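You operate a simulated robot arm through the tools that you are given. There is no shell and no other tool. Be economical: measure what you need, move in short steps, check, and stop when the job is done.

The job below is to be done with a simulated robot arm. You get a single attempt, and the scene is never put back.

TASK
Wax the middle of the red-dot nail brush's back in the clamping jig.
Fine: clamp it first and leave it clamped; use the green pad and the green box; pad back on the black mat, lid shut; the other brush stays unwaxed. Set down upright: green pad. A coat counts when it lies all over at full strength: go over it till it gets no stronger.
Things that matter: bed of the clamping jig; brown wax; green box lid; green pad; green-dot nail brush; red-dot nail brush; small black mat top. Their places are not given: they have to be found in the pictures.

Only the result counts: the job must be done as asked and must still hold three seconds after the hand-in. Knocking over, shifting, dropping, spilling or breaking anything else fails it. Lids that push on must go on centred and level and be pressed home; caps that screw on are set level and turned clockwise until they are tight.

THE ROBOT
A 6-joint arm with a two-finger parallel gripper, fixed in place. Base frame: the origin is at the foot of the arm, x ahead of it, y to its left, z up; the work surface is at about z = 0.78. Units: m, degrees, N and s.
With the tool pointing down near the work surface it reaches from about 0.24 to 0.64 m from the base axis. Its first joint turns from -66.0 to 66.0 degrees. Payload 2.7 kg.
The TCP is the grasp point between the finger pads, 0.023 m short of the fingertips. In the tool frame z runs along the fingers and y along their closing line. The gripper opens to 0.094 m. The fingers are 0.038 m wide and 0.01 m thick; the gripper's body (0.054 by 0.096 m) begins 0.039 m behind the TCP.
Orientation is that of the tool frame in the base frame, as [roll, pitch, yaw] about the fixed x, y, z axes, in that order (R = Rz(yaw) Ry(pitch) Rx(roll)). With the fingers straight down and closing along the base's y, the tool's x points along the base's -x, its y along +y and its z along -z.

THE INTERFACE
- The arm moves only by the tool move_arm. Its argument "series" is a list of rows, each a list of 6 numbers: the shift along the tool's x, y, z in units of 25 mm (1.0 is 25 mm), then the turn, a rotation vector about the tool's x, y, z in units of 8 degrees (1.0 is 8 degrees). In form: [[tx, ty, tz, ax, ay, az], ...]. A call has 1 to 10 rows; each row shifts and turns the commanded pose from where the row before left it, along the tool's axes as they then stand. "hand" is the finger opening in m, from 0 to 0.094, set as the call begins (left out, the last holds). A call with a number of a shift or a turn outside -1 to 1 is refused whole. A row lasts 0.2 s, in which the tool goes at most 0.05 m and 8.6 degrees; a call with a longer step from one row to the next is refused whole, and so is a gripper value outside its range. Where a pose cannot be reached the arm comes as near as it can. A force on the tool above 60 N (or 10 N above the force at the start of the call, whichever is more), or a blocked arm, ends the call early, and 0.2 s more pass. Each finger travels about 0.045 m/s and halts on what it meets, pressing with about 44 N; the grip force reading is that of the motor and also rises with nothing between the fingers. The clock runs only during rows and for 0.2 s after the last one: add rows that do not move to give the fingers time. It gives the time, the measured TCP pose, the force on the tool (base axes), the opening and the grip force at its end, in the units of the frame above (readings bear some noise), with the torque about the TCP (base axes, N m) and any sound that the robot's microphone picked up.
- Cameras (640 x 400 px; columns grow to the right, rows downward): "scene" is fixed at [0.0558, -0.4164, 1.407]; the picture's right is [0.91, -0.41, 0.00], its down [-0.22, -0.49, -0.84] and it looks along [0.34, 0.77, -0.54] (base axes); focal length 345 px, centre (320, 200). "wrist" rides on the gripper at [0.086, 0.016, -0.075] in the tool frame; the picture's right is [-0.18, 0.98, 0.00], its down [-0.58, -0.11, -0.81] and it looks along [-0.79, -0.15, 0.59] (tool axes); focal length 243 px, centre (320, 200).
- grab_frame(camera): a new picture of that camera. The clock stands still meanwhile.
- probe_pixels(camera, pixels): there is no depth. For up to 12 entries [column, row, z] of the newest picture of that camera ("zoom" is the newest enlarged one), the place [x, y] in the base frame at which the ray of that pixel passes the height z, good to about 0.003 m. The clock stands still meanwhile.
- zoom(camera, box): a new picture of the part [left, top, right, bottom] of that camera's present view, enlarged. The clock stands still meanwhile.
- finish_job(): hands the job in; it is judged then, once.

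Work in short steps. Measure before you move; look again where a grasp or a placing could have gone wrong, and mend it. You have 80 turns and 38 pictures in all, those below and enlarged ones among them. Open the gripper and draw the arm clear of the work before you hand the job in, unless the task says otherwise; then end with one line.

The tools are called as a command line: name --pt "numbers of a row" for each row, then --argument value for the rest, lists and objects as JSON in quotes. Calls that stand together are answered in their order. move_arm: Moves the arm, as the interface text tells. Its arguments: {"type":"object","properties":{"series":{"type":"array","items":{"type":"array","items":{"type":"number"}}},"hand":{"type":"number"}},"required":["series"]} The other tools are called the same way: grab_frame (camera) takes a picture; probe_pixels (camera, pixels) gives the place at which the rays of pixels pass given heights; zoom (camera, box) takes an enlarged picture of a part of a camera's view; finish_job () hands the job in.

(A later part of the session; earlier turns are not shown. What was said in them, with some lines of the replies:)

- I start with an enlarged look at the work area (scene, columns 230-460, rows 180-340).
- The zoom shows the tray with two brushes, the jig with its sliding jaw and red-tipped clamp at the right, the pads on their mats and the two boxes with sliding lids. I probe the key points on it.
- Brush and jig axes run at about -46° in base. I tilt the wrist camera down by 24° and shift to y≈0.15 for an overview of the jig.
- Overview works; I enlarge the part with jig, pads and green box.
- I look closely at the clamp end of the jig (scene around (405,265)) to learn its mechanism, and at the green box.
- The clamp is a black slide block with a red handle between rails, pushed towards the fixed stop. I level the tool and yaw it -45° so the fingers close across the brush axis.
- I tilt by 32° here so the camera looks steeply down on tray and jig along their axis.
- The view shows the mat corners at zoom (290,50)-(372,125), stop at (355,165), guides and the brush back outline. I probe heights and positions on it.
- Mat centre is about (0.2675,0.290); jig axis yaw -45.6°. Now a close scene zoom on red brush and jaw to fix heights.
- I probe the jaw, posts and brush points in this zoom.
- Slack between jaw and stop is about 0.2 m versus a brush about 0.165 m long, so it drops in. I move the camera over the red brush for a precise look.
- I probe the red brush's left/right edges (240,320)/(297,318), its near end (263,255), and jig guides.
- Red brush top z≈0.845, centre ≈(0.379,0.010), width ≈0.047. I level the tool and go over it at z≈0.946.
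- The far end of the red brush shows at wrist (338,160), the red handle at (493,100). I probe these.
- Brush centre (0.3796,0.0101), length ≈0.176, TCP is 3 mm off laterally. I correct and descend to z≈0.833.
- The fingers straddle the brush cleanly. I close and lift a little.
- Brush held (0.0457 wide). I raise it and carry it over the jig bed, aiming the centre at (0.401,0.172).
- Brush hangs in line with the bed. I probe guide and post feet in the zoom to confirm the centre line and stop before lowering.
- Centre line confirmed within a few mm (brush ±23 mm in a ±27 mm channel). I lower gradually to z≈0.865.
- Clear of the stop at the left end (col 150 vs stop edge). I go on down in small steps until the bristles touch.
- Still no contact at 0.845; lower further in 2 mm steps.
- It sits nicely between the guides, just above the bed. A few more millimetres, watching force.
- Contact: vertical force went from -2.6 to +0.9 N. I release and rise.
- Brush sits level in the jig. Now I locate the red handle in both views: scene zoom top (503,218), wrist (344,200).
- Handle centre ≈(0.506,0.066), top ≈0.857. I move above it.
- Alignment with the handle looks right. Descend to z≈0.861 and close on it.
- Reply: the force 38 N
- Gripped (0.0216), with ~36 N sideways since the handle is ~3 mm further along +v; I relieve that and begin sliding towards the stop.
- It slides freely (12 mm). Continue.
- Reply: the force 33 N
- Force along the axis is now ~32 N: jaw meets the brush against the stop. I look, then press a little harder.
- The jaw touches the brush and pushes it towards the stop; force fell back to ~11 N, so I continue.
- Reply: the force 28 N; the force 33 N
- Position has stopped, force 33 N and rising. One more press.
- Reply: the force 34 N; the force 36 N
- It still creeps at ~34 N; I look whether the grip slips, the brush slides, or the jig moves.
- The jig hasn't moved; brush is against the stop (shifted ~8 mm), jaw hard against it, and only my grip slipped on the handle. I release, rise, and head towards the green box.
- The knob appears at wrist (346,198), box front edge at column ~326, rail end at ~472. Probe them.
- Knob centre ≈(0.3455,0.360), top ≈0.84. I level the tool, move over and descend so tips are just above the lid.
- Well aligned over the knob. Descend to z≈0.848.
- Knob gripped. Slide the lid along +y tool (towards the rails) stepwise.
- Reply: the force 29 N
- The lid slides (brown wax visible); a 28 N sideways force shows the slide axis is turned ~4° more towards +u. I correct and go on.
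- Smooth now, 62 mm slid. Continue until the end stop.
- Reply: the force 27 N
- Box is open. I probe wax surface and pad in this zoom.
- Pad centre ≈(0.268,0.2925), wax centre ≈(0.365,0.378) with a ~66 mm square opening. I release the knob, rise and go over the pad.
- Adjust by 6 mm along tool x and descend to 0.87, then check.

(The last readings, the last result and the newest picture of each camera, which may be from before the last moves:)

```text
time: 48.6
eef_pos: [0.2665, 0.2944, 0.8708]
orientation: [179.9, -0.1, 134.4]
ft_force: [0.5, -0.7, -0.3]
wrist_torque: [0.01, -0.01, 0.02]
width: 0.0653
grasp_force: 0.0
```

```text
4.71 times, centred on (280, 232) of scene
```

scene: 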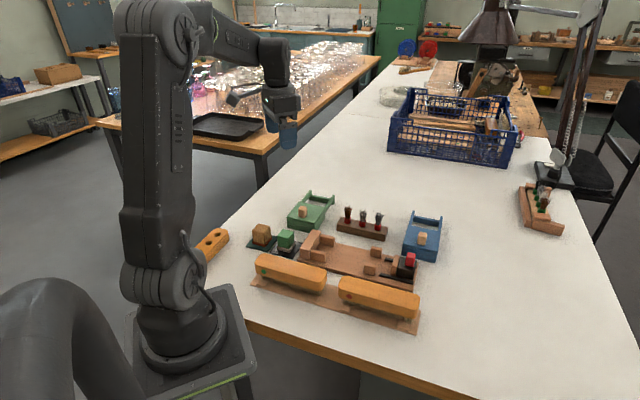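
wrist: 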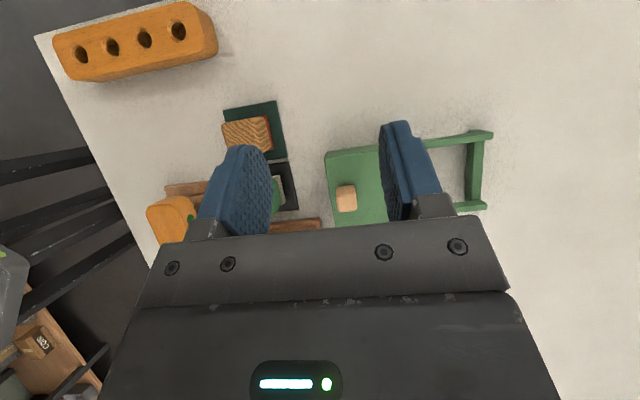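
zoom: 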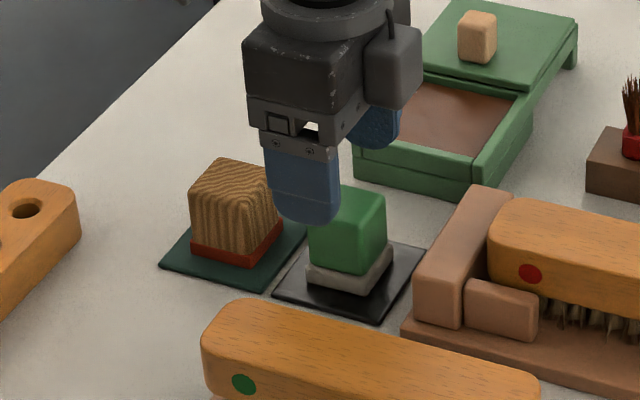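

The fingers look ~1 cm too far towards the other pad. I probe pad top centre and the fingertip to quantify.

probe_pixels --camera "zoom" --pixels '[[348, 205, 0.832], [348, 205, 0.84], [304, 222, 0.848], [376, 148, 0.848], [308, 275, 0.786], [352, 295, 0.786], [393, 250, 0.786], [273, 295, 0.782], [380, 318, 0.782], [426, 247, 0.782], [283, 225, 0.835]]'

```text
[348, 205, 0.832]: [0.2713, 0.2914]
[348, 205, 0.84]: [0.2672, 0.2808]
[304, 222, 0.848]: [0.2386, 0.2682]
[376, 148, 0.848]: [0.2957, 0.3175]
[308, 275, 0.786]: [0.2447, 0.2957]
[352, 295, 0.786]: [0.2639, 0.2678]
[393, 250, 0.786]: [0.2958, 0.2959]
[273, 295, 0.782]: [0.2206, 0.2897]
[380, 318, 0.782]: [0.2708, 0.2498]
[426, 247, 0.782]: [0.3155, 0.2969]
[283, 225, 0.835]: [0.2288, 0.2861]
```

The pad centre is (0.270,0.2925), only 4 mm off. I correct, descend to 0.827 and grip.

move_arm --pt "-0.16 0 0 0 0 0" --pt "0 0 0.6 0 0 0" --pt "0 0 0.6 0 0 0" --pt "0 0 0.52 0 0 0" --pt "0 0 0 0 0 0"

move_arm --hand 0.02 --pt "0 0 0 0 0 0" --pt "0 0 0 0 0 0" --pt "0 0 0 0 0 0" --pt "0 0 0 0 0 0"

```text
time: 49.8
eef_pos: [0.2702, 0.291, 0.829]
orientation: [179.9, -0.2, 134.4]
ft_force: [-0.5, 0.7, -0.4]
wrist_torque: [-0.02, 0.02, 0.02]
width: 0.0648
grasp_force: 0.0
```

```text
time: 50.8
eef_pos: [0.2713, 0.2907, 0.8288]
orientation: [179.9, -0.1, 134.5]
ft_force: [0.2, -0.3, -0.2]
wrist_torque: [-0.02, 0.02, 0.03]
width: 0.0348
grasp_force: 44.2
```

Pad gripped (0.0348). Lift and carry over the wax.

move_arm --pt "0 0 -0.5 0 0 0" --pt "0 0 -1 0 0 0" --pt "0 0 -1 0 0 0" --pt "-0.024 0.853 -0.3 0 0 0" --pt "-0.024 0.853 0 0 0 0" --pt "-0.024 0.853 0 0 0 0" --pt "-0.024 0.853 0 0 0 0" --pt "-0.024 0.853 0 0 0 0" --pt "-0.024 0.853 0 0 0 0" --pt "0 0 0 0 0 0"

zoom --camera "scene" --box '[240, 165, 350, 260]'

```text
time: 53.0
eef_pos: [0.3665, 0.3789, 0.8985]
orientation: [180.0, -0.1, 134.4]
ft_force: [0.0, -0.2, -0.4]
wrist_torque: [-0.02, -0.01, 0.01]
width: 0.0352
grasp_force: 44.2
```

```text
4.21 times, centred on (295, 212) of scene
```

zoom: 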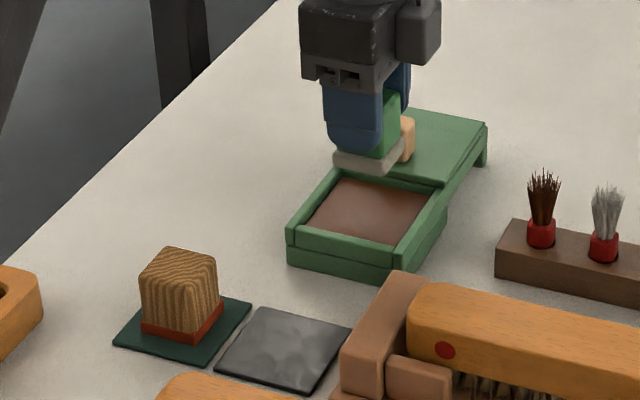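

Aligned over the wax. I lower until contact.

move_arm --pt "0 0 0.6 0 0 0" --pt "0 0 0.6 0 0 0" --pt "0 0 0.4 0 0 0" --pt "0 0 0.15 0 0 0" --pt "0 0 0 0 0 0"

move_arm --pt "0 0 0.1 0 0 0" --pt "0 0 0.1 0 0 0" --pt "0 0 0 0 0 0"

```text
time: 54.2
eef_pos: [0.3633, 0.3786, 0.8536]
orientation: [179.9, -0.1, 134.3]
ft_force: [0.1, -0.8, 1.0]
wrist_torque: [-0.01, 0.03, 0.0]
width: 0.0351
grasp_force: 44.0
```

```text
time: 55.0
eef_pos: [0.365, 0.3795, 0.8526]
orientation: [179.6, -0.2, 134.4]
ft_force: [-8.0, -6.7, 39.6]
wrist_torque: [-0.32, 0.42, 0.03]
width: 0.0351
grasp_force: 44.5
```

Contact at z≈0.853 with 40 N. I ease to light pressure and rub a few millimetres to load the pad.

move_arm --pt "0 0 -0.07 0 0 0" --pt "0.2 0 0 0 0 0" --pt "-0.2 0.15 0 0 0 0" --pt "-0.2 -0.15 0 0 0 0" --pt "0.2 -0.15 0 0 0 0" --pt "0 0.15 0 0 0 0" --pt "0 0 0 0 0 0"

move_arm --pt "0 0 -0.5 0 0 0" --pt "0 0 -1 0 0 0" --pt "0 0 -1 0 0 0" --pt "0 0 -0.5 0 0 0" --pt "0 0 0 0 0 0"

zoom --camera "scene" --box '[240, 155, 440, 300]'

```text
time: 56.6
eef_pos: [0.3634, 0.3771, 0.8524]
orientation: [179.9, -0.1, 134.4]
ft_force: [-0.6, -10.4, 27.4]
wrist_torque: [-0.39, -0.01, 0.01]
width: 0.0349
grasp_force: 44.4
```

```text
time: 57.8
eef_pos: [0.3655, 0.3782, 0.9258]
orientation: [180.0, -0.1, 134.5]
ft_force: [-1.0, -0.2, 0.2]
wrist_torque: [-0.03, 0.0, -0.01]
width: 0.0348
grasp_force: 43.9
```

```text
2.76 times, centred on (340, 228) of scene
```

zoom: 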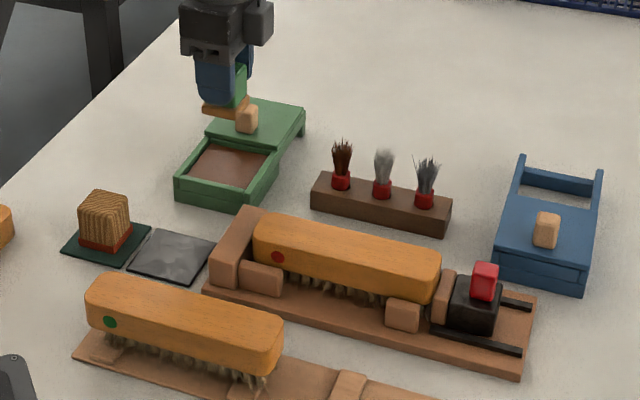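

The felt is brown (loaded), the jaw still tight. I probe the brush's top centre and ends in this view.

probe_pixels --camera "zoom" --pixels '[[262, 219, 0.845], [254, 250, 0.845], [441, 257, 0.845], [425, 300, 0.845], [348, 247, 0.845], [440, 262, 0.845], [444, 300, 0.82]]'

```text
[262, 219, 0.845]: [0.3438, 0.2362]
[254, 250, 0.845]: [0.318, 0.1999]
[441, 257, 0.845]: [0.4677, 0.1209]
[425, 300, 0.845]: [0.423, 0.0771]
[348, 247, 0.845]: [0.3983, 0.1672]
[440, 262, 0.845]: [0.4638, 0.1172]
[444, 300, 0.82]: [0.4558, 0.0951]
```

Brush centre is about (0.395,0.177), top ≈0.846. I carry the loaded pad over it.

move_arm --pt "0 0 -1 0 0 0" --pt "-0.822 -0.596 0 0 0 0" --pt "-0.822 -0.596 0 0 0 0" --pt "-0.822 -0.596 0 0 0 0" --pt "-0.822 -0.596 0 0 0 0" --pt "-0.822 -0.596 0 0 0 0" --pt "-0.822 -0.596 0 0 0 0" --pt "-0.822 -0.596 0 0 0 0" --pt "-0.822 -0.596 0 0 0 0" --pt "0 0 0 0 0 0"

move_arm --pt "0 0 0.8 0 0 0" --pt "0 0 0.8 0 0 0" --pt "0 0 0.2 0 0 0" --pt "0 0 0.1 0 0 0" --pt "0 0 0 0 0 0"

```text
time: 60.0
eef_pos: [0.3941, 0.1734, 0.9517]
orientation: [179.9, -0.1, 134.3]
ft_force: [0.1, 0.0, 0.2]
wrist_torque: [0.01, 0.01, -0.03]
width: 0.035
grasp_force: 44.1
```

```text
time: 61.2
eef_pos: [0.394, 0.1764, 0.9041]
orientation: [180.0, -0.3, 134.4]
ft_force: [-0.2, -0.2, 0.2]
wrist_torque: [-0.01, 0.02, -0.02]
width: 0.035
grasp_force: 43.9
```

Lower slowly to contact with the back.

move_arm --pt "0 0 0.12 0 0 0" --pt "0 0 0.12 0 0 0" --pt "0 0 0.08 0 0 0" --pt "0 0 0 0 0 0"

move_arm --pt "0 0 0.08 0 0 0" --pt "0 0 0 0 0 0"

```text
time: 62.2
eef_pos: [0.3938, 0.1768, 0.8963]
orientation: [180.0, -0.1, 134.3]
ft_force: [0.5, -0.7, 0.3]
wrist_torque: [0.0, 0.01, 0.01]
width: 0.0351
grasp_force: 44.2
```

```text
time: 62.8
eef_pos: [0.3939, 0.1765, 0.8938]
orientation: [179.9, -0.1, 134.4]
ft_force: [0.0, -0.4, -1.2]
wrist_torque: [0.0, -0.01, -0.03]
width: 0.0351
grasp_force: 43.9
```

move_arm --pt "0 0 0.05 0 0 0" --pt "0 0 0 0 0 0"

move_arm --pt "0 0 0.05 0 0 0" --pt "0 0 0 0 0 0"

```text
time: 63.4
eef_pos: [0.3928, 0.1764, 0.8926]
orientation: [179.9, -0.1, 134.3]
ft_force: [-0.1, -0.1, -0.6]
wrist_torque: [0.01, 0.0, 0.0]
width: 0.0348
grasp_force: 44.1
```

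```text
time: 64.0
eef_pos: [0.3933, 0.1775, 0.8903]
orientation: [179.9, -0.1, 134.3]
ft_force: [-0.1, -0.1, 0.1]
wrist_torque: [0.02, 0.01, 0.03]
width: 0.0353
grasp_force: 43.7
```

No contact yet at 0.890; continue in ~1.5 mm steps.

move_arm --pt "0 0 0.06 0 0 0" --pt "0 0 0.04 0 0 0" --pt "0 0 0 0 0 0"

move_arm --pt "0 0 0.06 0 0 0" --pt "0 0 0 0 0 0"

```text
time: 64.8
eef_pos: [0.3937, 0.1772, 0.8879]
orientation: [179.9, -0.1, 134.4]
ft_force: [-0.5, 0.6, 0.4]
wrist_torque: [0.02, -0.01, 0.0]
width: 0.035
grasp_force: 44.0
```

```text
time: 65.4
eef_pos: [0.3933, 0.177, 0.8876]
orientation: [180.0, -0.1, 134.3]
ft_force: [-3.5, -2.2, 9.8]
wrist_torque: [-0.14, 0.18, 0.01]
width: 0.0352
grasp_force: 44.1
```

Contact at 0.8876 with 10 N. I stroke along the brush, ±20 mm.

move_arm --pt "0.4 0 0.02 0 0 0" --pt "0.4 0 0 0 0 0" --pt "-0.4 0 0 0 0 0" --pt "-0.4 0 0 0 0 0" --pt "-0.4 0 0 0 0 0" --pt "-0.4 0 0 0 0 0" --pt "0.4 0.16 0 0 0 0" --pt "0.4 0 0 0 0 0" --pt "0.4 0 0 0 0 0" --pt "0.4 0 0 0 0 0"

move_arm --pt "0 -0.32 0 0 0 0" --pt "-0.4 0 0 0 0 0" --pt "-0.4 0 0 0 0 0" --pt "-0.4 0 0 0 0 0" --pt "-0.4 0 0 0 0 0" --pt "0.4 0.16 0 0 0 0" --pt "0.4 0 0 0 0 0" --pt "0 0 0 0 0 0"

```text
time: 67.6
eef_pos: [0.3823, 0.195, 0.8876]
orientation: [179.8, -0.1, 134.4]
ft_force: [7.0, -7.4, 23.2]
wrist_torque: [-0.39, -0.3, 0.06]
width: 0.035
grasp_force: 44.2
```

```text
time: 69.4
eef_pos: [0.3943, 0.1764, 0.8874]
orientation: [179.8, -0.1, 134.4]
ft_force: [8.0, -5.0, 21.9]
wrist_torque: [-0.32, -0.26, 0.02]
width: 0.0351
grasp_force: 43.6
```

Contact holds at ~22 N. I repeat the strokes with lateral offsets before looking.

move_arm --pt "0.4 0.16 0 0 0 0" --pt "0.4 0 0 0 0 0" --pt "-0.4 0 0 0 0 0" --pt "-0.4 0 0 0 0 0" --pt "-0.4 0 0 0 0 0" --pt "-0.4 0 0 0 0 0" --pt "0 -0.32 0 0 0 0" --pt "0.4 0 0 0 0 0" --pt "0.4 0 0 0 0 0" --pt "0.4 0 0 0 0 0"

move_arm --pt "0.4 0 0 0 0 0" --pt "-0.4 0.16 0 0 0 0" --pt "-0.4 0 0 0 0 0" --pt "0 0 -0.5 0 0 0" --pt "0 0 -1 0 0 0" --pt "0.6 0.6 -0.5 0 0 0" --pt "0.9 0.9 0 0 0 0" --pt "0.9 0.9 0 0 0 0" --pt "0 0 0 0 0 0"

zoom --camera "scene" --box '[290, 195, 440, 300]'

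```text
time: 71.6
eef_pos: [0.3842, 0.183, 0.887]
orientation: [179.8, -0.2, 134.3]
ft_force: [7.3, -7.8, 24.3]
wrist_torque: [-0.38, -0.29, -0.03]
width: 0.0348
grasp_force: 43.9
```

```text
time: 73.6
eef_pos: [0.3948, 0.2608, 0.9395]
orientation: [179.9, 0.0, 134.4]
ft_force: [0.2, -0.1, -1.0]
wrist_torque: [0.0, 0.0, -0.02]
width: 0.0348
grasp_force: 44.3
```

```text
3.81 times, centred on (365, 248) of scene
```

zoom: 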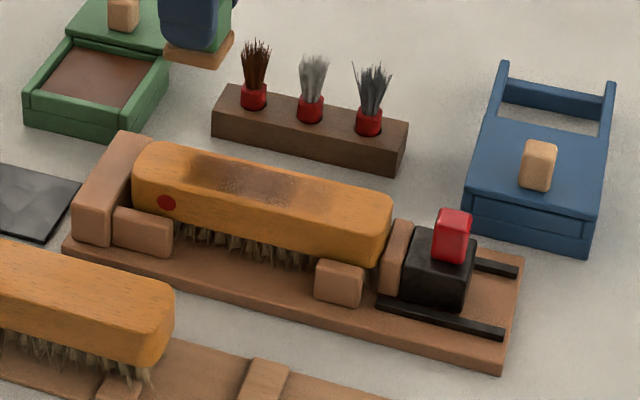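

A coat shows at zoom (190-318,158-205) but speckled: the pad is running out. I go back to the wax for a second load.

move_arm --pt "0.837 0.486 0 0 0 0" --pt "0.837 0.486 0 0 0 0" --pt "0.837 0.486 0 0 0 0" --pt "0.837 0.486 0 0 0 0" --pt "0.837 0.486 0 0 0 0" --pt "0 0 1 0 0 0" --pt "0 0 1 0 0 0" --pt "0 0 0.9 0 0 0" --pt "0 0 0.3 0 0 0" --pt "0 0 0 0 0 0"

move_arm --pt "0 0 0.1 0 0 0" --pt "0 0 0.08 0 0 0" --pt "0 0 0.04 0 0 0" --pt "0 0 0 0 0 0"

```text
time: 75.8
eef_pos: [0.3652, 0.3802, 0.8576]
orientation: [179.9, -0.1, 134.4]
ft_force: [0.4, 0.4, -0.2]
wrist_torque: [-0.01, 0.03, -0.01]
width: 0.0351
grasp_force: 44.0
```

```text
time: 76.8
eef_pos: [0.3652, 0.379, 0.8522]
orientation: [179.9, -0.2, 134.4]
ft_force: [-0.6, 0.0, -0.9]
wrist_torque: [-0.02, 0.01, 0.02]
width: 0.0351
grasp_force: 43.7
```

move_arm --pt "0 0 0.07 0 0 0" --pt "0 0 0.07 0 0 0" --pt "0 0 0 0 0 0"

move_arm --pt "0.25 0 0 0 0 0" --pt "-0.25 0.15 0 0 0 0" --pt "-0.25 -0.15 0 0 0 0" --pt "0.25 -0.15 0 0 0 0" --pt "0.25 0.15 0 0 0 0" --pt "-0.25 0.15 0 0 0 0" --pt "-0.25 -0.15 0 0 0 0" --pt "0.25 0 0 0 0 0" --pt "0 0 0 0 0 0"

```text
time: 77.6
eef_pos: [0.3661, 0.3812, 0.8527]
orientation: [179.7, -0.2, 134.5]
ft_force: [-7.2, -8.0, 33.4]
wrist_torque: [-0.45, 0.31, -0.01]
width: 0.0353
grasp_force: 44.3
```

```text
time: 79.6
eef_pos: [0.369, 0.3811, 0.8508]
orientation: [179.5, -0.1, 134.4]
ft_force: [9.4, -7.0, 28.7]
wrist_torque: [-0.27, -0.12, 0.06]
width: 0.0349
grasp_force: 44.7
```

Reloaded under ~30 N. Back to the brush, centre shifted 4 mm towards +u.

move_arm --pt "0 0 -1 0 0 0" --pt "0 0 -1 0 0 0" --pt "0 0 -1 0 0 0" --pt "0 0 -0.9 0 0 0" --pt "-0.845 -0.61 0 0 0 0" --pt "-0.845 -0.61 0 0 0 0" --pt "-0.845 -0.61 0 0 0 0" --pt "-0.845 -0.61 0 0 0 0" --pt "-0.845 -0.61 0 0 0 0" --pt "-0.845 -0.61 0 0 0 0"

move_arm --pt "-0.845 -0.61 0 0 0 0" --pt "-0.845 -0.61 0 0 0 0" --pt "0 0 0.9 0 0 0" --pt "0 0 0.9 0 0 0" --pt "0 0 0.4 0 0 0" --pt "0 0 0 0 0 0"

```text
time: 81.8
eef_pos: [0.3908, 0.2266, 0.9439]
orientation: [179.9, 0.0, 134.5]
ft_force: [-0.1, 0.1, -0.4]
wrist_torque: [-0.02, -0.02, -0.01]
width: 0.035
grasp_force: 44.3
```

```text
time: 83.2
eef_pos: [0.3963, 0.1731, 0.8922]
orientation: [179.9, -0.1, 134.4]
ft_force: [0.7, -0.3, -0.9]
wrist_torque: [0.01, 0.02, 0.01]
width: 0.0348
grasp_force: 44.1
```

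move_arm --pt "0 0 0.1 0 0 0" --pt "0 0 0.08 0 0 0" --pt "0 0 0.06 0 0 0" --pt "0 0 0 0 0 0"

move_arm --pt "0.4 0.2 0.03 0 0 0" --pt "0.4 0 0 0 0 0" --pt "-0.4 0 0 0 0 0" --pt "-0.4 0 0 0 0 0" --pt "-0.4 0 0 0 0 0" --pt "-0.4 0 0 0 0 0" --pt "0 -0.2 0 0 0 0" --pt "0.4 0 0 0 0 0" --pt "0.4 0 0 0 0 0" --pt "0.4 0 0 0 0 0"

move_arm --pt "0.4 0 0 0 0 0" --pt "0 -0.24 0 0 0 0" --pt "-0.4 0 0 0 0 0" --pt "-0.4 0 0 0 0 0" --pt "-0.4 0 0 0 0 0" --pt "-0.4 0 0 0 0 0" --pt "0.4 0 0 0 0 0" --pt "0.4 0 0 0 0 0" --pt "0.4 0 0 0 0 0" --pt "0.4 0 0 0 0 0"

```text
time: 84.2
eef_pos: [0.3955, 0.1741, 0.8835]
orientation: [179.8, -0.1, 134.5]
ft_force: [-3.0, 0.5, 10.9]
wrist_torque: [0.01, 0.23, 0.0]
width: 0.0345
grasp_force: 43.9
```

```text
time: 86.4
eef_pos: [0.3892, 0.1791, 0.8842]
orientation: [179.7, -0.1, 134.5]
ft_force: [8.5, -6.8, 24.9]
wrist_torque: [-0.42, -0.36, 0.05]
width: 0.0348
grasp_force: 44.1
```

```text
time: 88.6
eef_pos: [0.3795, 0.1845, 0.8831]
orientation: [179.8, -0.1, 134.4]
ft_force: [8.2, -7.3, 26.7]
wrist_torque: [-0.46, -0.37, 0.05]
width: 0.0349
grasp_force: 43.6
```

The pad has slid ~3 mm up in the grip (contact now 0.8835), still fine. I lift off to view the coat.

move_arm --pt "0 0 -0.5 0 0 0" --pt "0 0 -1 0 0 0" --pt "0 0.6 -0.9 0 0 0" --pt "0.6 1 0 0 0 0" --pt "0.6 1 0 0 0 0" --pt "0.6 1 0 0 0 0" --pt "0 0 0 0 0 0"

zoom --camera "scene" --box '[310, 220, 400, 285]'

```text
time: 90.2
eef_pos: [0.4085, 0.281, 0.9417]
orientation: [179.9, -0.1, 134.4]
ft_force: [-0.3, -0.6, -0.1]
wrist_torque: [0.02, 0.0, 0.02]
width: 0.0349
grasp_force: 43.8
```

```text
6.15 times, centred on (355, 252) of scene
```

zoom: 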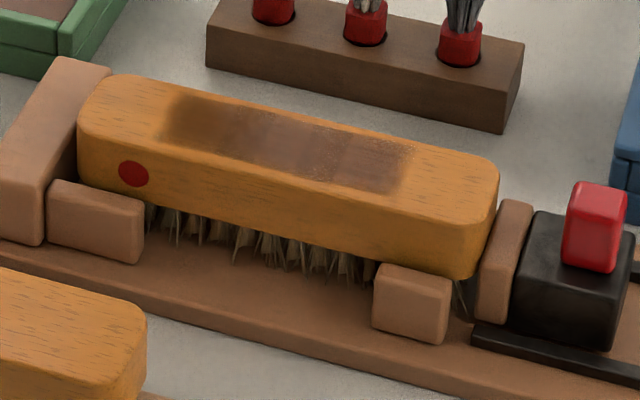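

The coat now spans zoom cols 165-410, centred on the brush, but is darker on the left; the middle and right need more. Third load, this time starting strokes at the right.

move_arm --pt "0.804 0.3 0 0 0 0" --pt "0.804 0.3 0 0 0 0" --pt "0.804 0.3 0 0 0 0" --pt "0.804 0.3 0 0 0 0" --pt "0.804 0.3 0 0 0 0" --pt "0 0 1 0 0 0" --pt "0 0 1 0 0 0" --pt "0 0 1 0 0 0" --pt "0 0 0.5 0 0 0" --pt "0 0 0 0 0 0"

move_arm --pt "0 0 0.08 0 0 0" --pt "0 0 0.08 0 0 0" --pt "0 0 0.08 0 0 0" --pt "0 0 0 0 0 0"

```text
time: 92.4
eef_pos: [0.3668, 0.3771, 0.8574]
orientation: [179.8, -0.2, 134.4]
ft_force: [-0.8, -0.1, -0.7]
wrist_torque: [-0.01, 0.02, -0.02]
width: 0.0349
grasp_force: 44.0
```

```text
time: 93.4
eef_pos: [0.3656, 0.3764, 0.8504]
orientation: [179.9, -0.1, 134.4]
ft_force: [0.5, -0.3, -1.3]
wrist_torque: [0.0, -0.04, -0.05]
width: 0.0349
grasp_force: 43.7
```

move_arm --pt "0 0 0.06 0 0 0" --pt "0 0 0.06 0 0 0" --pt "0 0 0 0 0 0"

move_arm --pt "0.25 0 0.02 0 0 0" --pt "-0.25 0.15 0 0 0 0" --pt "-0.25 -0.15 0 0 0 0" --pt "0.25 -0.15 0 0 0 0" --pt "0.25 0.15 0 0 0 0" --pt "-0.25 0.15 0 0 0 0" --pt "-0.25 -0.15 0 0 0 0" --pt "0.25 -0.15 0 0 0 0" --pt "0 0.15 0 0 0 0" --pt "0 0 0 0 0 0"

```text
time: 94.2
eef_pos: [0.367, 0.3788, 0.8489]
orientation: [179.9, -0.1, 134.4]
ft_force: [0.7, -4.5, 12.1]
wrist_torque: [-0.35, -0.05, -0.02]
width: 0.0349
grasp_force: 44.4
```

```text
time: 96.4
eef_pos: [0.3671, 0.3775, 0.8487]
orientation: [179.8, -0.1, 134.5]
ft_force: [-3.1, -10.2, 26.3]
wrist_torque: [-0.48, -0.02, -0.06]
width: 0.0349
grasp_force: 44.4
```

Loaded. Carry to the right part of the coat zone (0.411,0.160).

move_arm --pt "0 0 -1 0 0 0" --pt "0 0 -1 0 0 0" --pt "0 0 -1 0 0 0" --pt "0 0 -0.9 0 0 0" --pt "-0.931 -0.604 0 0 0 0" --pt "-0.931 -0.604 0 0 0 0" --pt "-0.931 -0.604 0 0 0 0" --pt "-0.931 -0.604 0 0 0 0" --pt "-0.931 -0.604 0 0 0 0" --pt "-0.931 -0.604 0 0 0 0"

move_arm --pt "-0.931 -0.604 0 0 0 0" --pt "-0.931 -0.604 0 0 0 0" --pt "0 0 0.9 0 0 0" --pt "0 0 0.9 0 0 0" --pt "0 0 0.4 0 0 0" --pt "0 0 0.1 0 0 0" --pt "0 0 0.06 0 0 0" --pt "0 0 0 0 0 0"

```text
time: 98.6
eef_pos: [0.3999, 0.2145, 0.9443]
orientation: [179.9, -0.1, 134.4]
ft_force: [-0.3, -0.2, 0.4]
wrist_torque: [-0.02, 0.01, 0.0]
width: 0.0351
grasp_force: 43.1
```

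```text
time: 100.4
eef_pos: [0.4115, 0.1583, 0.8848]
orientation: [179.9, -0.2, 134.4]
ft_force: [0.5, -0.2, -1.0]
wrist_torque: [0.03, -0.04, -0.01]
width: 0.035
grasp_force: 44.3
```

Press and stroke between right and centre first, with lateral offsets.

move_arm --pt "0 0 0.08 0 0 0" --pt "0 0 0.08 0 0 0" --pt "0.3 0 0.02 0 0 0" --pt "0.3 0 0 0 0 0" --pt "0.3 0 0 0 0 0" --pt "0 0.15 0 0 0 0" --pt "-0.3 0 0 0 0 0" --pt "-0.3 0 0 0 0 0" --pt "-0.3 0 0 0 0 0" --pt "0 0 0 0 0 0"

move_arm --pt "0 -0.3 0 0 0 0" --pt "0.3 0 0 0 0 0" --pt "0.3 0 0 0 0 0" --pt "0.3 0 0 0 0 0" --pt "0.3 0 0 0 0 0" --pt "0 0.15 0 0 0 0" --pt "-0.3 0 0 0 0 0" --pt "-0.3 0 0 0 0 0" --pt "-0.3 0 0 0 0 0" --pt "-0.3 0 0 0 0 0"

move_arm --pt "0.3 0 0 0 0 0" --pt "0.3 0 0 0 0 0" --pt "0.3 0 0 0 0 0" --pt "0.3 0 0 0 0 0" --pt "0.3 0 0 0 0 0" --pt "0.3 0 0 0 0 0" --pt "-0.3 0 0 0 0 0" --pt "-0.3 0 0 0 0 0" --pt "-0.3 0 0 0 0 0" --pt "0 0 0 0 0 0"

move_arm --pt "0 0 -0.5 0 0 0" --pt "0 0 -1 0 0 0" --pt "0 0.6 -0.9 0 0 0" --pt "0.6 1 0 0 0 0" --pt "0.6 1 0 0 0 0" --pt "0.6 1 0 0 0 0" --pt "0 0 0 0 0 0"

zoom --camera "scene" --box '[310, 220, 400, 285]'

```text
time: 102.0
eef_pos: [0.4015, 0.1768, 0.8813]
orientation: [179.8, -0.4, 134.4]
ft_force: [0.6, 0.0, 5.2]
wrist_torque: [-0.01, -0.13, -0.02]
width: 0.0349
grasp_force: 43.9
stopped in row 8: the force on the tool passed its limit at 63 N (the readings are from after the stop); the commanded pose is now the measured one
```

```text
time: 104.2
eef_pos: [0.3965, 0.1747, 0.882]
orientation: [-179.9, -0.4, 134.5]
ft_force: [0.0, 0.3, 0.0]
wrist_torque: [-0.02, 0.01, 0.01]
width: 0.0352
grasp_force: 43.9
```

```text
time: 106.4
eef_pos: [0.3815, 0.1914, 0.882]
orientation: [179.9, -0.4, 134.4]
ft_force: [-8.2, 5.6, 25.0]
wrist_torque: [0.14, 0.09, 0.02]
width: 0.0352
grasp_force: 43.8
```

```text
time: 108.0
eef_pos: [0.412, 0.2852, 0.942]
orientation: [-179.9, -0.4, 134.5]
ft_force: [0.9, -0.6, -0.4]
wrist_torque: [-0.01, 0.03, 0.01]
width: 0.0349
grasp_force: 43.8
```

```text
6.15 times, centred on (355, 252) of scene
```

zoom: 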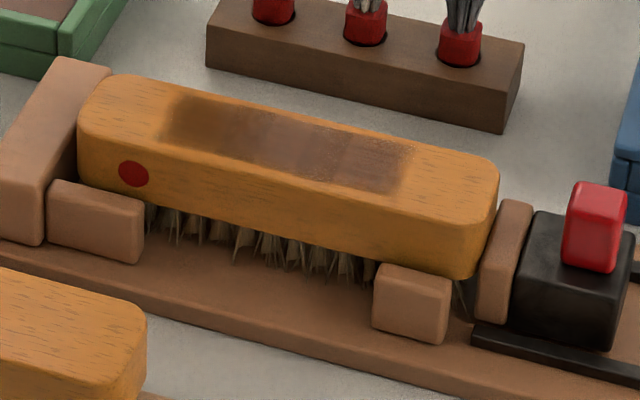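

The picture is unchanged from before the third load, hinting at saturation, though gloss confuses it. I hover above with the camera tilted to judge the coat from straight above.

move_arm --pt "-0.78 -0.876 -0.5 0 0 0" --pt "-0.78 -0.876 -0.5 0 0 0" --pt "-0.78 -0.876 -0.5 0 0 0" --pt "-0.78 -0.876 -0.5 0 0 0" --pt "0 0 0 0 1 0" --pt "0 0 0 0 1 0" --pt "0 0 0 0 1 0" --pt "0 0 0 0 1 0" --pt "0 0 0 0 0 0"

zoom --camera "wrist" --box '[200, 0, 440, 200]'

```text
time: 110.0
eef_pos: [0.4066, 0.167, 0.9909]
orientation: [179.9, -32.5, 134.5]
ft_force: [-0.4, 1.4, -0.4]
wrist_torque: [0.01, -0.04, -0.05]
width: 0.0351
grasp_force: 44.1
```

```text
2.00 times, centred on (320, 100) of wrist
```

zoom: 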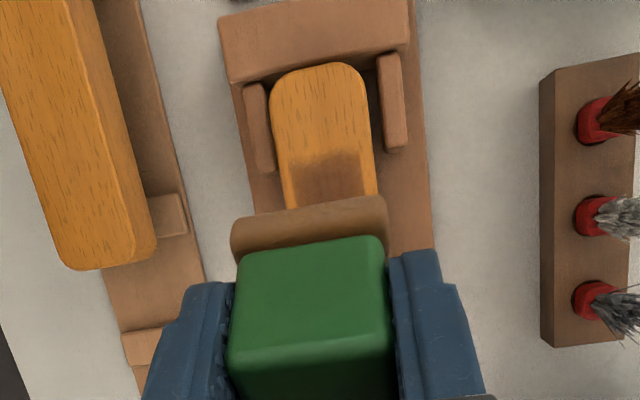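

The coat sits on the middle, but I want certainty on its edges; about 15 turns remain, so I reload once more for one longer, wider pass. Level, go to the wax, press and rub.

move_arm --pt "0 0 0 0 -1 0" --pt "0 0 0 0 -1 0" --pt "0 0 0 0 -1 0" --pt "0 0 0 0 -1 0" --pt "0.8 0.53 0 0 0 0" --pt "0.8 0.53 0 0 0 0" --pt "0.8 0.53 0 0 0 0" --pt "0.8 0.53 0 0 0 0" --pt "0.8 0.53 0 0 0 0" --pt "0.8 0.53 0 0 0 0"

move_arm --pt "0.79 0.52 0 0 0 0" --pt "0.79 0.52 0 0 0 0" --pt "0.79 0.52 0 0 0 0" --pt "0 0 1 0 0 0" --pt "0 0 1 0 0 0" --pt "0 0 1 0 0 0" --pt "0 0 1 0 0 0" --pt "0 0 0.9 0 0 0" --pt "0 0 0.4 0 0 0" --pt "0 0 0 0 0 0"

```text
time: 112.2
eef_pos: [0.3784, 0.3072, 0.991]
orientation: [-180.0, -0.4, 134.3]
ft_force: [-0.1, 0.4, -0.7]
wrist_torque: [0.02, 0.01, 0.02]
width: 0.0348
grasp_force: 43.8
```

```text
time: 114.4
eef_pos: [0.3655, 0.3781, 0.8585]
orientation: [180.0, -0.5, 134.5]
ft_force: [0.6, 0.2, -0.1]
wrist_torque: [0.04, -0.01, 0.0]
width: 0.0352
grasp_force: 43.5
```

Press, rub, lift, and carry over the right end of the zone.

move_arm --pt "0 0 0.2 0 0 0" --pt "0 0 0.16 0 0 0" --pt "0 0 0.12 0 0 0" --pt "0.25 0 0.02 0 0 0" --pt "-0.25 0.15 0 0 0 0" --pt "-0.25 -0.15 0 0 0 0" --pt "0.25 -0.15 0 0 0 0" --pt "0.25 0.15 0 0 0 0" --pt "-0.25 0 0 0 0 0" --pt "0 0 0 0 0 0"

move_arm --pt "0 0 -1 0 0 0" --pt "0 0 -1 0 0 0" --pt "0 0 -1 0 0 0" --pt "0 0 -0.9 0 0 0" --pt "-0.872 -0.542 0 0 0 0" --pt "-0.872 -0.542 0 0 0 0" --pt "-0.872 -0.542 0 0 0 0" --pt "-0.872 -0.542 0 0 0 0" --pt "-0.872 -0.542 0 0 0 0" --pt "-0.872 -0.542 0 0 0 0"

move_arm --pt "-0.872 -0.542 0 0 0 0" --pt "-0.872 -0.542 0 0 0 0" --pt "-0.872 -0.542 0 0 0 0" --pt "0 0 0.9 0 0 0" --pt "0 0 0.9 0 0 0" --pt "0 0 0.3 0 0 0" --pt "0 0 0 0 0 0"

```text
time: 116.6
eef_pos: [0.3644, 0.3787, 0.8475]
orientation: [-179.9, -0.3, 134.6]
ft_force: [0.6, 0.8, 0.0]
wrist_torque: [-0.02, -0.04, 0.01]
width: 0.0349
grasp_force: 44.3
```

```text
time: 118.8
eef_pos: [0.3981, 0.2281, 0.9429]
orientation: [-180.0, -0.4, 134.5]
ft_force: [0.1, -0.6, -0.5]
wrist_torque: [0.0, 0.03, -0.03]
width: 0.0352
grasp_force: 44.0
```

```text
time: 120.4
eef_pos: [0.4159, 0.1529, 0.8909]
orientation: [179.9, -0.5, 134.5]
ft_force: [0.3, -0.4, -1.0]
wrist_torque: [-0.02, 0.02, 0.01]
width: 0.035
grasp_force: 44.2
```

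The rub at the wax showed no force, so the pad holds only what was left of the third load; I use that now in one long, wide pass and look at the outcome.

move_arm --pt "0 0 0.2 0 0 0" --pt "0 0 0.16 0 0 0" --pt "0 0 0.1 0 0 0" --pt "0 0 0.05 0 0 0" --pt "0 0 0 0 0 0"

```text
time: 121.6
eef_pos: [0.4155, 0.1531, 0.8815]
orientation: [179.6, -0.3, 134.6]
ft_force: [-15.3, -5.2, 54.2]
wrist_torque: [-0.5, 0.58, -0.01]
width: 0.0352
grasp_force: 44.1
```

54 N is too heavy; ease off 2 mm and make the long strokes with side offsets.

move_arm --pt "0 0 -0.08 0 0 0" --pt "0 -0.16 0 0 0 0" --pt "0.4 0 0 0 0 0" --pt "0.4 0 0 0 0 0" --pt "0.4 0 0 0 0 0" --pt "0.4 0 0 0 0 0" --pt "0.4 0 0 0 0 0" --pt "0.4 0 0 0 0 0" --pt "0 0.16 0 0 0 0" --pt "0 0.2 0 0 0 0"

move_arm --pt "-0.4 0 0 0 0 0" --pt "-0.4 0 0 0 0 0" --pt "-0.4 0 0 0 0 0" --pt "-0.4 0 0 0 0 0" --pt "-0.4 0 0 0 0 0" --pt "-0.4 0 0 0 0 0" --pt "0 -0.2 0 0 0 0" --pt "0.4 0 0 0 0 0" --pt "0.4 0 0 0 0 0" --pt "0.4 0 0 0 0 0"

move_arm --pt "0 0 -0.5 0 0 0" --pt "0 0 -1 0 0 0" --pt "0 0.6 -0.9 0 0 0" --pt "0.6 1 0 0 0 0" --pt "0.6 1 0 0 0 0" --pt "0.6 1 0 0 0 0" --pt "0 0 0 0 0 0"

zoom --camera "scene" --box '[310, 220, 400, 285]'

```text
time: 123.8
eef_pos: [0.3724, 0.1993, 0.882]
orientation: [-179.9, -0.5, 134.3]
ft_force: [-12.8, -13.6, 42.4]
wrist_torque: [-0.67, 0.17, -0.17]
width: 0.0349
grasp_force: 44.1
```

```text
time: 126.0
eef_pos: [0.3957, 0.174, 0.8822]
orientation: [179.9, -0.3, 134.3]
ft_force: [7.2, -8.7, 24.2]
wrist_torque: [-0.33, -0.45, -0.06]
width: 0.0353
grasp_force: 43.9
```

```text
time: 127.6
eef_pos: [0.4284, 0.2688, 0.9414]
orientation: [-179.9, -0.5, 134.3]
ft_force: [-0.4, -0.1, -1.0]
wrist_torque: [-0.01, 0.04, 0.0]
width: 0.0352
grasp_force: 44.2
```

```text
6.15 times, centred on (355, 252) of scene
```

zoom: 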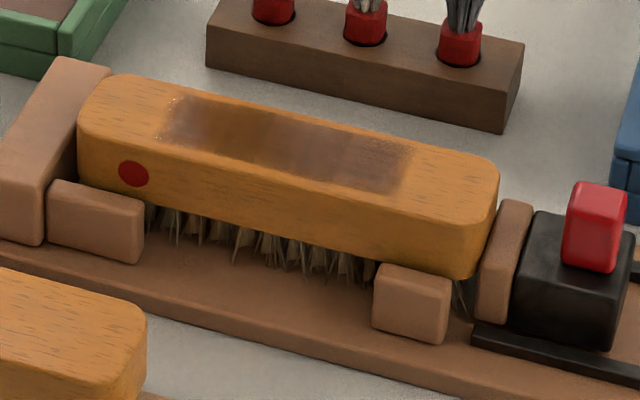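

The right bound (410) did not grow despite the longer stroke, so the zone is bounded there; the left end (155-190) is just now speckled and needs more. I reload firmly once more and work from the left over the whole zone.

move_arm --pt "0.81 0.21 0 0 0 0" --pt "0.81 0.21 0 0 0 0" --pt "0.81 0.21 0 0 0 0" --pt "0.81 0.21 0 0 0 0" --pt "0.81 0.21 0 0 0 0" --pt "0.81 0.21 0 0 0 0" --pt "0 0 1 0 0 0" --pt "0 0 1 0 0 0" --pt "0 0 1 0 0 0" --pt "0 0 0.6 0 0 0"

move_arm --pt "0 0 0.12 0 0 0" --pt "0 0 0.1 0 0 0" --pt "0 0 0.05 0 0 0" --pt "0 0 0 0 0 0"

```text
time: 129.8
eef_pos: [0.3643, 0.378, 0.8517]
orientation: [-180.0, -0.4, 134.5]
ft_force: [0.1, 0.4, 0.2]
wrist_torque: [0.0, 0.0, -0.01]
width: 0.0349
grasp_force: 44.8
```

```text
time: 130.8
eef_pos: [0.3636, 0.3784, 0.8468]
orientation: [179.8, -0.4, 134.4]
ft_force: [-3.8, -4.8, 20.0]
wrist_torque: [-0.19, -0.13, -0.07]
width: 0.0351
grasp_force: 44.2
```

20 N contact on the wax. Rub, lift, carry to the left end, and stroke the whole zone.

move_arm --pt "0.25 0 0.03 0 0 0" --pt "-0.25 0.15 0 0 0 0" --pt "-0.25 -0.15 0 0 0 0" --pt "0.25 -0.15 0 0 0 0" --pt "0.25 0.15 0 0 0 0" --pt "-0.25 0 0 0 0 0" --pt "0 0 0 0 0 0"

move_arm --pt "0 0 -1 0 0 0" --pt "0 0 -1 0 0 0" --pt "0 0 -1 0 0 0" --pt "0 0 -0.93 0 0 0" --pt "-0.895 -0.814 0 0 0 0" --pt "-0.895 -0.814 0 0 0 0" --pt "-0.895 -0.814 0 0 0 0" --pt "-0.895 -0.814 0 0 0 0" --pt "-0.895 -0.814 0 0 0 0" --pt "-0.895 -0.814 0 0 0 0"

move_arm --pt "0 0 0.9 0 0 0" --pt "0 0 0.9 0 0 0" --pt "0 0 0.4 0 0 0" --pt "0 0 0.18 0 0 0" --pt "0 0 0.06 0 0 0" --pt "0 0 0 0 0 0"

```text
time: 132.4
eef_pos: [0.3631, 0.3808, 0.8477]
orientation: [179.7, -0.5, 134.5]
ft_force: [-10.5, 4.5, 30.6]
wrist_torque: [-0.04, 0.14, -0.01]
width: 0.0349
grasp_force: 44.5
```

```text
time: 134.6
eef_pos: [0.3726, 0.1999, 0.9417]
orientation: [179.9, -0.4, 134.6]
ft_force: [0.0, 0.6, 0.3]
wrist_torque: [0.0, 0.0, -0.02]
width: 0.0351
grasp_force: 44.1
```

```text
time: 136.0
eef_pos: [0.3702, 0.1986, 0.8828]
orientation: [179.8, -0.3, 134.4]
ft_force: [-6.0, -1.8, 25.9]
wrist_torque: [-0.14, 0.02, -0.03]
width: 0.0352
grasp_force: 44.4
```

25 N on the left end. Strokes across the whole zone, then lift.

move_arm --pt "0.25 0 0 0 0 0" --pt "0 -0.2 0 0 0 0" --pt "-0.4 0 0 0 0 0" --pt "-0.4 0 0 0 0 0" --pt "-0.4 0 0 0 0 0" --pt "0 0.4 0 0 0 0" --pt "0.4 0 0 0 0 0" --pt "0.4 0 0 0 0 0" --pt "0.4 0 0 0 0 0" --pt "0 -0.2 0 0 0 0"

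move_arm --pt "-0.4 0 0 0 0 0" --pt "-0.4 0 0 0 0 0" --pt "-0.4 0 0 0 0 0" --pt "-0.4 0 0 0 0 0" --pt "-0.4 0 0 0 0 0" --pt "-0.4 0 0 0 0 0" --pt "-0.4 0 0 0 0 0" --pt "0 -0.2 0 0 0 0" --pt "0.4 0 0 0 0 0" --pt "0.4 0 0 0 0 0"

move_arm --pt "0.4 0 0 0 0 0" --pt "0.4 0 0 0 0 0" --pt "0.4 0 0 0 0 0" --pt "0 0.35 0 0 0 0" --pt "-0.4 0 0 0 0 0" --pt "-0.4 0 0 0 0 0" --pt "-0.4 0 0 0 0 0" --pt "-0.4 0 0 0 0 0" --pt "0.4 0 0 0 0 0" --pt "0.4 0 0 0 0 0"

move_arm --pt "0 0 -0.5 0 0 0" --pt "0 0 -1 0 0 0" --pt "0 0 -0.5 0 0 0" --pt "1 0 0 0 0 0" --pt "1 0 0 0 0 0" --pt "1 0 0 0 0 0" --pt "0 0 0 0 0 0"

```text
time: 138.2
eef_pos: [0.3681, 0.2042, 0.8814]
orientation: [179.5, -0.4, 134.5]
ft_force: [7.1, 5.2, 23.9]
wrist_torque: [0.09, -0.36, 0.1]
width: 0.0353
grasp_force: 43.4
```

```text
time: 140.4
eef_pos: [0.399, 0.1611, 0.8824]
orientation: [179.7, -0.2, 134.5]
ft_force: [8.2, -9.7, 27.1]
wrist_torque: [-0.36, -0.5, -0.09]
width: 0.0352
grasp_force: 44.1
```

```text
time: 142.6
eef_pos: [0.3994, 0.1766, 0.881]
orientation: [179.7, -0.2, 134.5]
ft_force: [7.6, -9.8, 29.8]
wrist_torque: [-0.38, -0.41, -0.04]
width: 0.0353
grasp_force: 43.6
```

```text
time: 144.2
eef_pos: [0.345, 0.2303, 0.9299]
orientation: [179.9, -0.4, 134.5]
ft_force: [0.6, 0.3, 0.3]
wrist_torque: [0.01, -0.02, 0.0]
width: 0.035
grasp_force: 43.3
```

Now the pad goes back to the mat at the spot it was picked from (0.271,0.291), lowering gently.

move_arm --pt "0.948 -0.104 0 0 0 0" --pt "0.948 -0.104 0 0 0 0" --pt "0.948 -0.104 0 0 0 0" --pt "0.948 -0.104 0 0 0 0" --pt "0 0 0 0 0 0" --pt "0 0 1 0 0 0" --pt "0 0 1 0 0 0" --pt "0 0 1 0 0 0" --pt "0 0 0.8 0 0 0" --pt "0 0 0 0 0 0"

move_arm --pt "0 0 0.1 0 0 0" --pt "0 0 0.1 0 0 0" --pt "0 0 0.05 0 0 0" --pt "0 0 0 0 0 0"

move_arm --pt "0 0 0.05 0 0 0" --pt "0 0 0 0 0 0"

```text
time: 146.4
eef_pos: [0.2703, 0.2909, 0.8359]
orientation: [179.9, -0.4, 134.5]
ft_force: [-0.2, -0.2, -0.2]
wrist_torque: [-0.01, 0.01, -0.03]
width: 0.0353
grasp_force: 43.9
```

```text
time: 147.4
eef_pos: [0.2711, 0.2893, 0.8299]
orientation: [179.9, -0.4, 134.6]
ft_force: [0.3, -0.1, -0.3]
wrist_torque: [-0.01, 0.04, -0.03]
width: 0.035
grasp_force: 43.7
```

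```text
time: 148.0
eef_pos: [0.2709, 0.2895, 0.8291]
orientation: [-180.0, -0.3, 134.5]
ft_force: [-0.3, -0.2, 0.0]
wrist_torque: [0.0, -0.02, -0.02]
width: 0.0351
grasp_force: 44.1
```

Not yet touching; lower the last few mm, then release, rise, and go over the lid knob.

move_arm --pt "0 0 0.1 0 0 0" --pt "0 0 0.04 0 0 0" --pt "0 0 0 0 0 0"

move_arm --pt "0 0 0.04 0 0 0" --pt "0 0 0 0 0 0"

move_arm --hand 0.065 --pt "0 0 0 0 0 0" --pt "0 0 0 0 0 0" --pt "0 0 0 0 0 0" --pt "0 0 -0.5 0 0 0" --pt "0 0 -1 0 0 0" --pt "0 0 -1 0 0 0" --pt "0 0 -1 0 0 0" --pt "0 0 -0.5 0 0 0" --pt "0 0 0 0 0 0"

move_arm --pt "-0.028 0.9225 0 0 0 0" --pt "-0.028 0.9225 0 0 0 0" --pt "-0.028 0.9225 0 0 0 0" --pt "-0.028 0.9225 0 0 0 0" --pt "-0.028 0.9225 0 0 0 0" --pt "-0.028 0.9225 0 0 0 0" --pt "-0.028 0.9225 0 0 0 0" --pt "-0.028 0.9225 0 0 0 0" --pt "0 0 0 0 0 0"

zoom --camera "scene" --box '[240, 160, 410, 290]'

```text
time: 148.8
eef_pos: [0.2714, 0.2899, 0.8254]
orientation: [-180.0, -0.4, 134.5]
ft_force: [0.0, -0.2, 0.2]
wrist_torque: [0.0, 0.03, -0.02]
width: 0.0351
grasp_force: 43.9
```

```text
time: 149.4
eef_pos: [0.2727, 0.2894, 0.8245]
orientation: [-180.0, -0.3, 134.5]
ft_force: [-0.7, -0.1, -0.8]
wrist_torque: [-0.03, 0.0, -0.02]
width: 0.035
grasp_force: 44.8
```

```text
time: 151.4
eef_pos: [0.2703, 0.2899, 0.9257]
orientation: [180.0, -0.4, 134.5]
ft_force: [-0.1, 0.7, -0.2]
wrist_torque: [-0.01, 0.0, -0.01]
width: 0.0649
grasp_force: 0.0
```

```text
time: 153.4
eef_pos: [0.4103, 0.4142, 0.9246]
orientation: [179.9, -0.5, 134.5]
ft_force: [0.0, 0.6, -0.7]
wrist_torque: [0.0, 0.01, 0.0]
width: 0.0646
grasp_force: 0.0
```

```text
3.08 times, centred on (325, 225) of scene
```

zoom: 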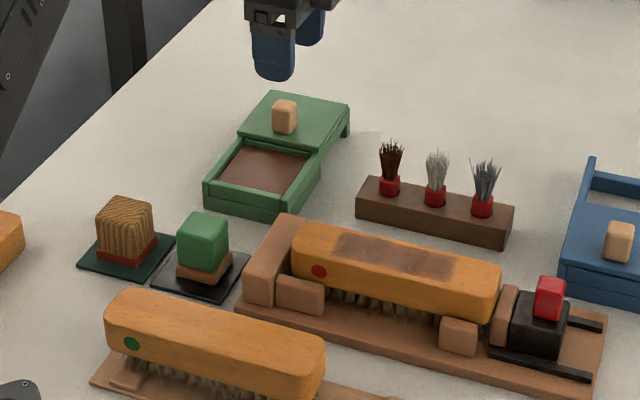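

Pad stands upright on the mat, the coat is now an even reddish brown. Grip the knob and slide the lid back towards shut.

move_arm --pt "0.03 -0.05 1 0 0 0" --pt "0 0 1 0 0 0" --pt "0 0 0.6 0 0 0" --pt "0 0 0.42 0 0 0" --pt "0 0 0 0 0 0"

move_arm --hand 0.01 --pt "0 0 0 0 0 0" --pt "0 0 0 0 0 0" --pt "0 0 0 0 0 0" --pt "0 0 0 0 0 0"

move_arm --pt "0 -0.4 0 0 0 0" --pt "0 -0.4 0 0 0 0" --pt "0 -0.4 0 0 0 0" --pt "0 -0.4 0 0 0 0" --pt "0 0 0 0 0 0"

```text
time: 154.6
eef_pos: [0.4056, 0.415, 0.8489]
orientation: [180.0, -0.4, 134.5]
ft_force: [-0.7, -0.5, -0.5]
wrist_torque: [-0.03, -0.03, -0.01]
width: 0.065
grasp_force: 0.0
```

```text
time: 155.6
eef_pos: [0.4054, 0.4145, 0.8496]
orientation: [-180.0, -0.4, 134.5]
ft_force: [0.4, -1.3, -0.3]
wrist_torque: [0.17, 0.2, 0.5]
width: 0.0214
grasp_force: 45.2
```

```text
time: 156.8
eef_pos: [0.3771, 0.3859, 0.8496]
orientation: [-179.9, -0.4, 134.4]
ft_force: [5.8, -5.6, -8.7]
wrist_torque: [0.19, -0.33, 0.53]
width: 0.0215
grasp_force: 44.5
```

Half way, little force. Slide the remaining ~38 mm and press shut.

move_arm --pt "0 -0.4 0 0 0 0" --pt "0 -0.4 0 0 0 0" --pt "0 -0.4 0 0 0 0" --pt "0 -0.2 0 0 0 0" --pt "0 0 0 0 0 0"

move_arm --pt "0 -0.1 0 0 0 0" --pt "0 -0.1 0 0 0 0" --pt "0 0 0 0 0 0"

move_arm --pt "0 -0.1 0 0 0 0" --pt "0 0 0 0 0 0"

```text
time: 158.0
eef_pos: [0.3529, 0.3624, 0.8486]
orientation: [179.9, -0.3, 134.6]
ft_force: [12.1, -12.1, -0.5]
wrist_torque: [-0.8, -0.5, 0.53]
width: 0.0214
grasp_force: 45.0
```

```text
time: 158.8
eef_pos: [0.3491, 0.3578, 0.8491]
orientation: [179.9, -0.4, 134.5]
ft_force: [18.0, -16.5, 0.4]
wrist_torque: [0.02, 0.07, 0.6]
width: 0.0217
grasp_force: 45.2
```

```text
time: 159.4
eef_pos: [0.348, 0.3575, 0.849]
orientation: [179.7, -0.4, 134.5]
ft_force: [25.6, -4.4, -2.4]
wrist_torque: [-0.24, 0.2, 0.45]
width: 0.0216
grasp_force: 44.8
5 turns are left
```

The lid is at its shut stop (position equals the start, force rising). Release, rise and check.

move_arm --hand 0.065 --pt "0 0 0 0 0 0" --pt "0 0 0 0 0 0" --pt "0 0 0 0 0 0" --pt "0 0 -1 0 0 0" --pt "0 0 -1 0 0 0" --pt "0 0 -1 0 0 0" --pt "0 0 -1 0 0 0" --pt "0 0 -1 0 0 0" --pt "0 0 -1 0 0 0" --pt "0 0 0 0 0 0"

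zoom --camera "scene" --box '[240, 180, 430, 300]'

```text
time: 161.6
eef_pos: [0.3475, 0.3558, 0.9991]
orientation: [180.0, -0.5, 134.5]
ft_force: [-0.4, -1.3, -0.3]
wrist_torque: [-0.01, 0.0, -0.01]
width: 0.0653
grasp_force: 0.0
```

```text
3.33 times, centred on (335, 240) of scene
4 turns are left
```

zoom: 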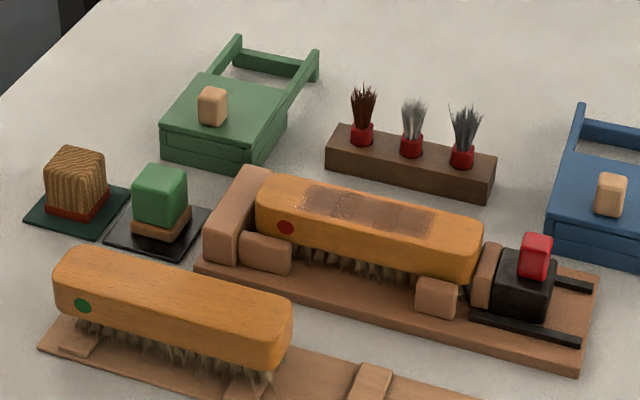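

The lid is shut, the pad stands upright on the black mat, the brush is clamped with its middle coated, and the gripper is open and clear. I hand in.

finish_job

```text
The job is handed in.
```

I clamped the red-dot brush in the jig and waxed the middle of its back with the green pad. The last pictures show a coat that looks even, but I couldn't confirm that every spot is at full strength. The pad is upright on the black mat, the green box lid is shut, the other brush is unwaxed, and the job is handed in.
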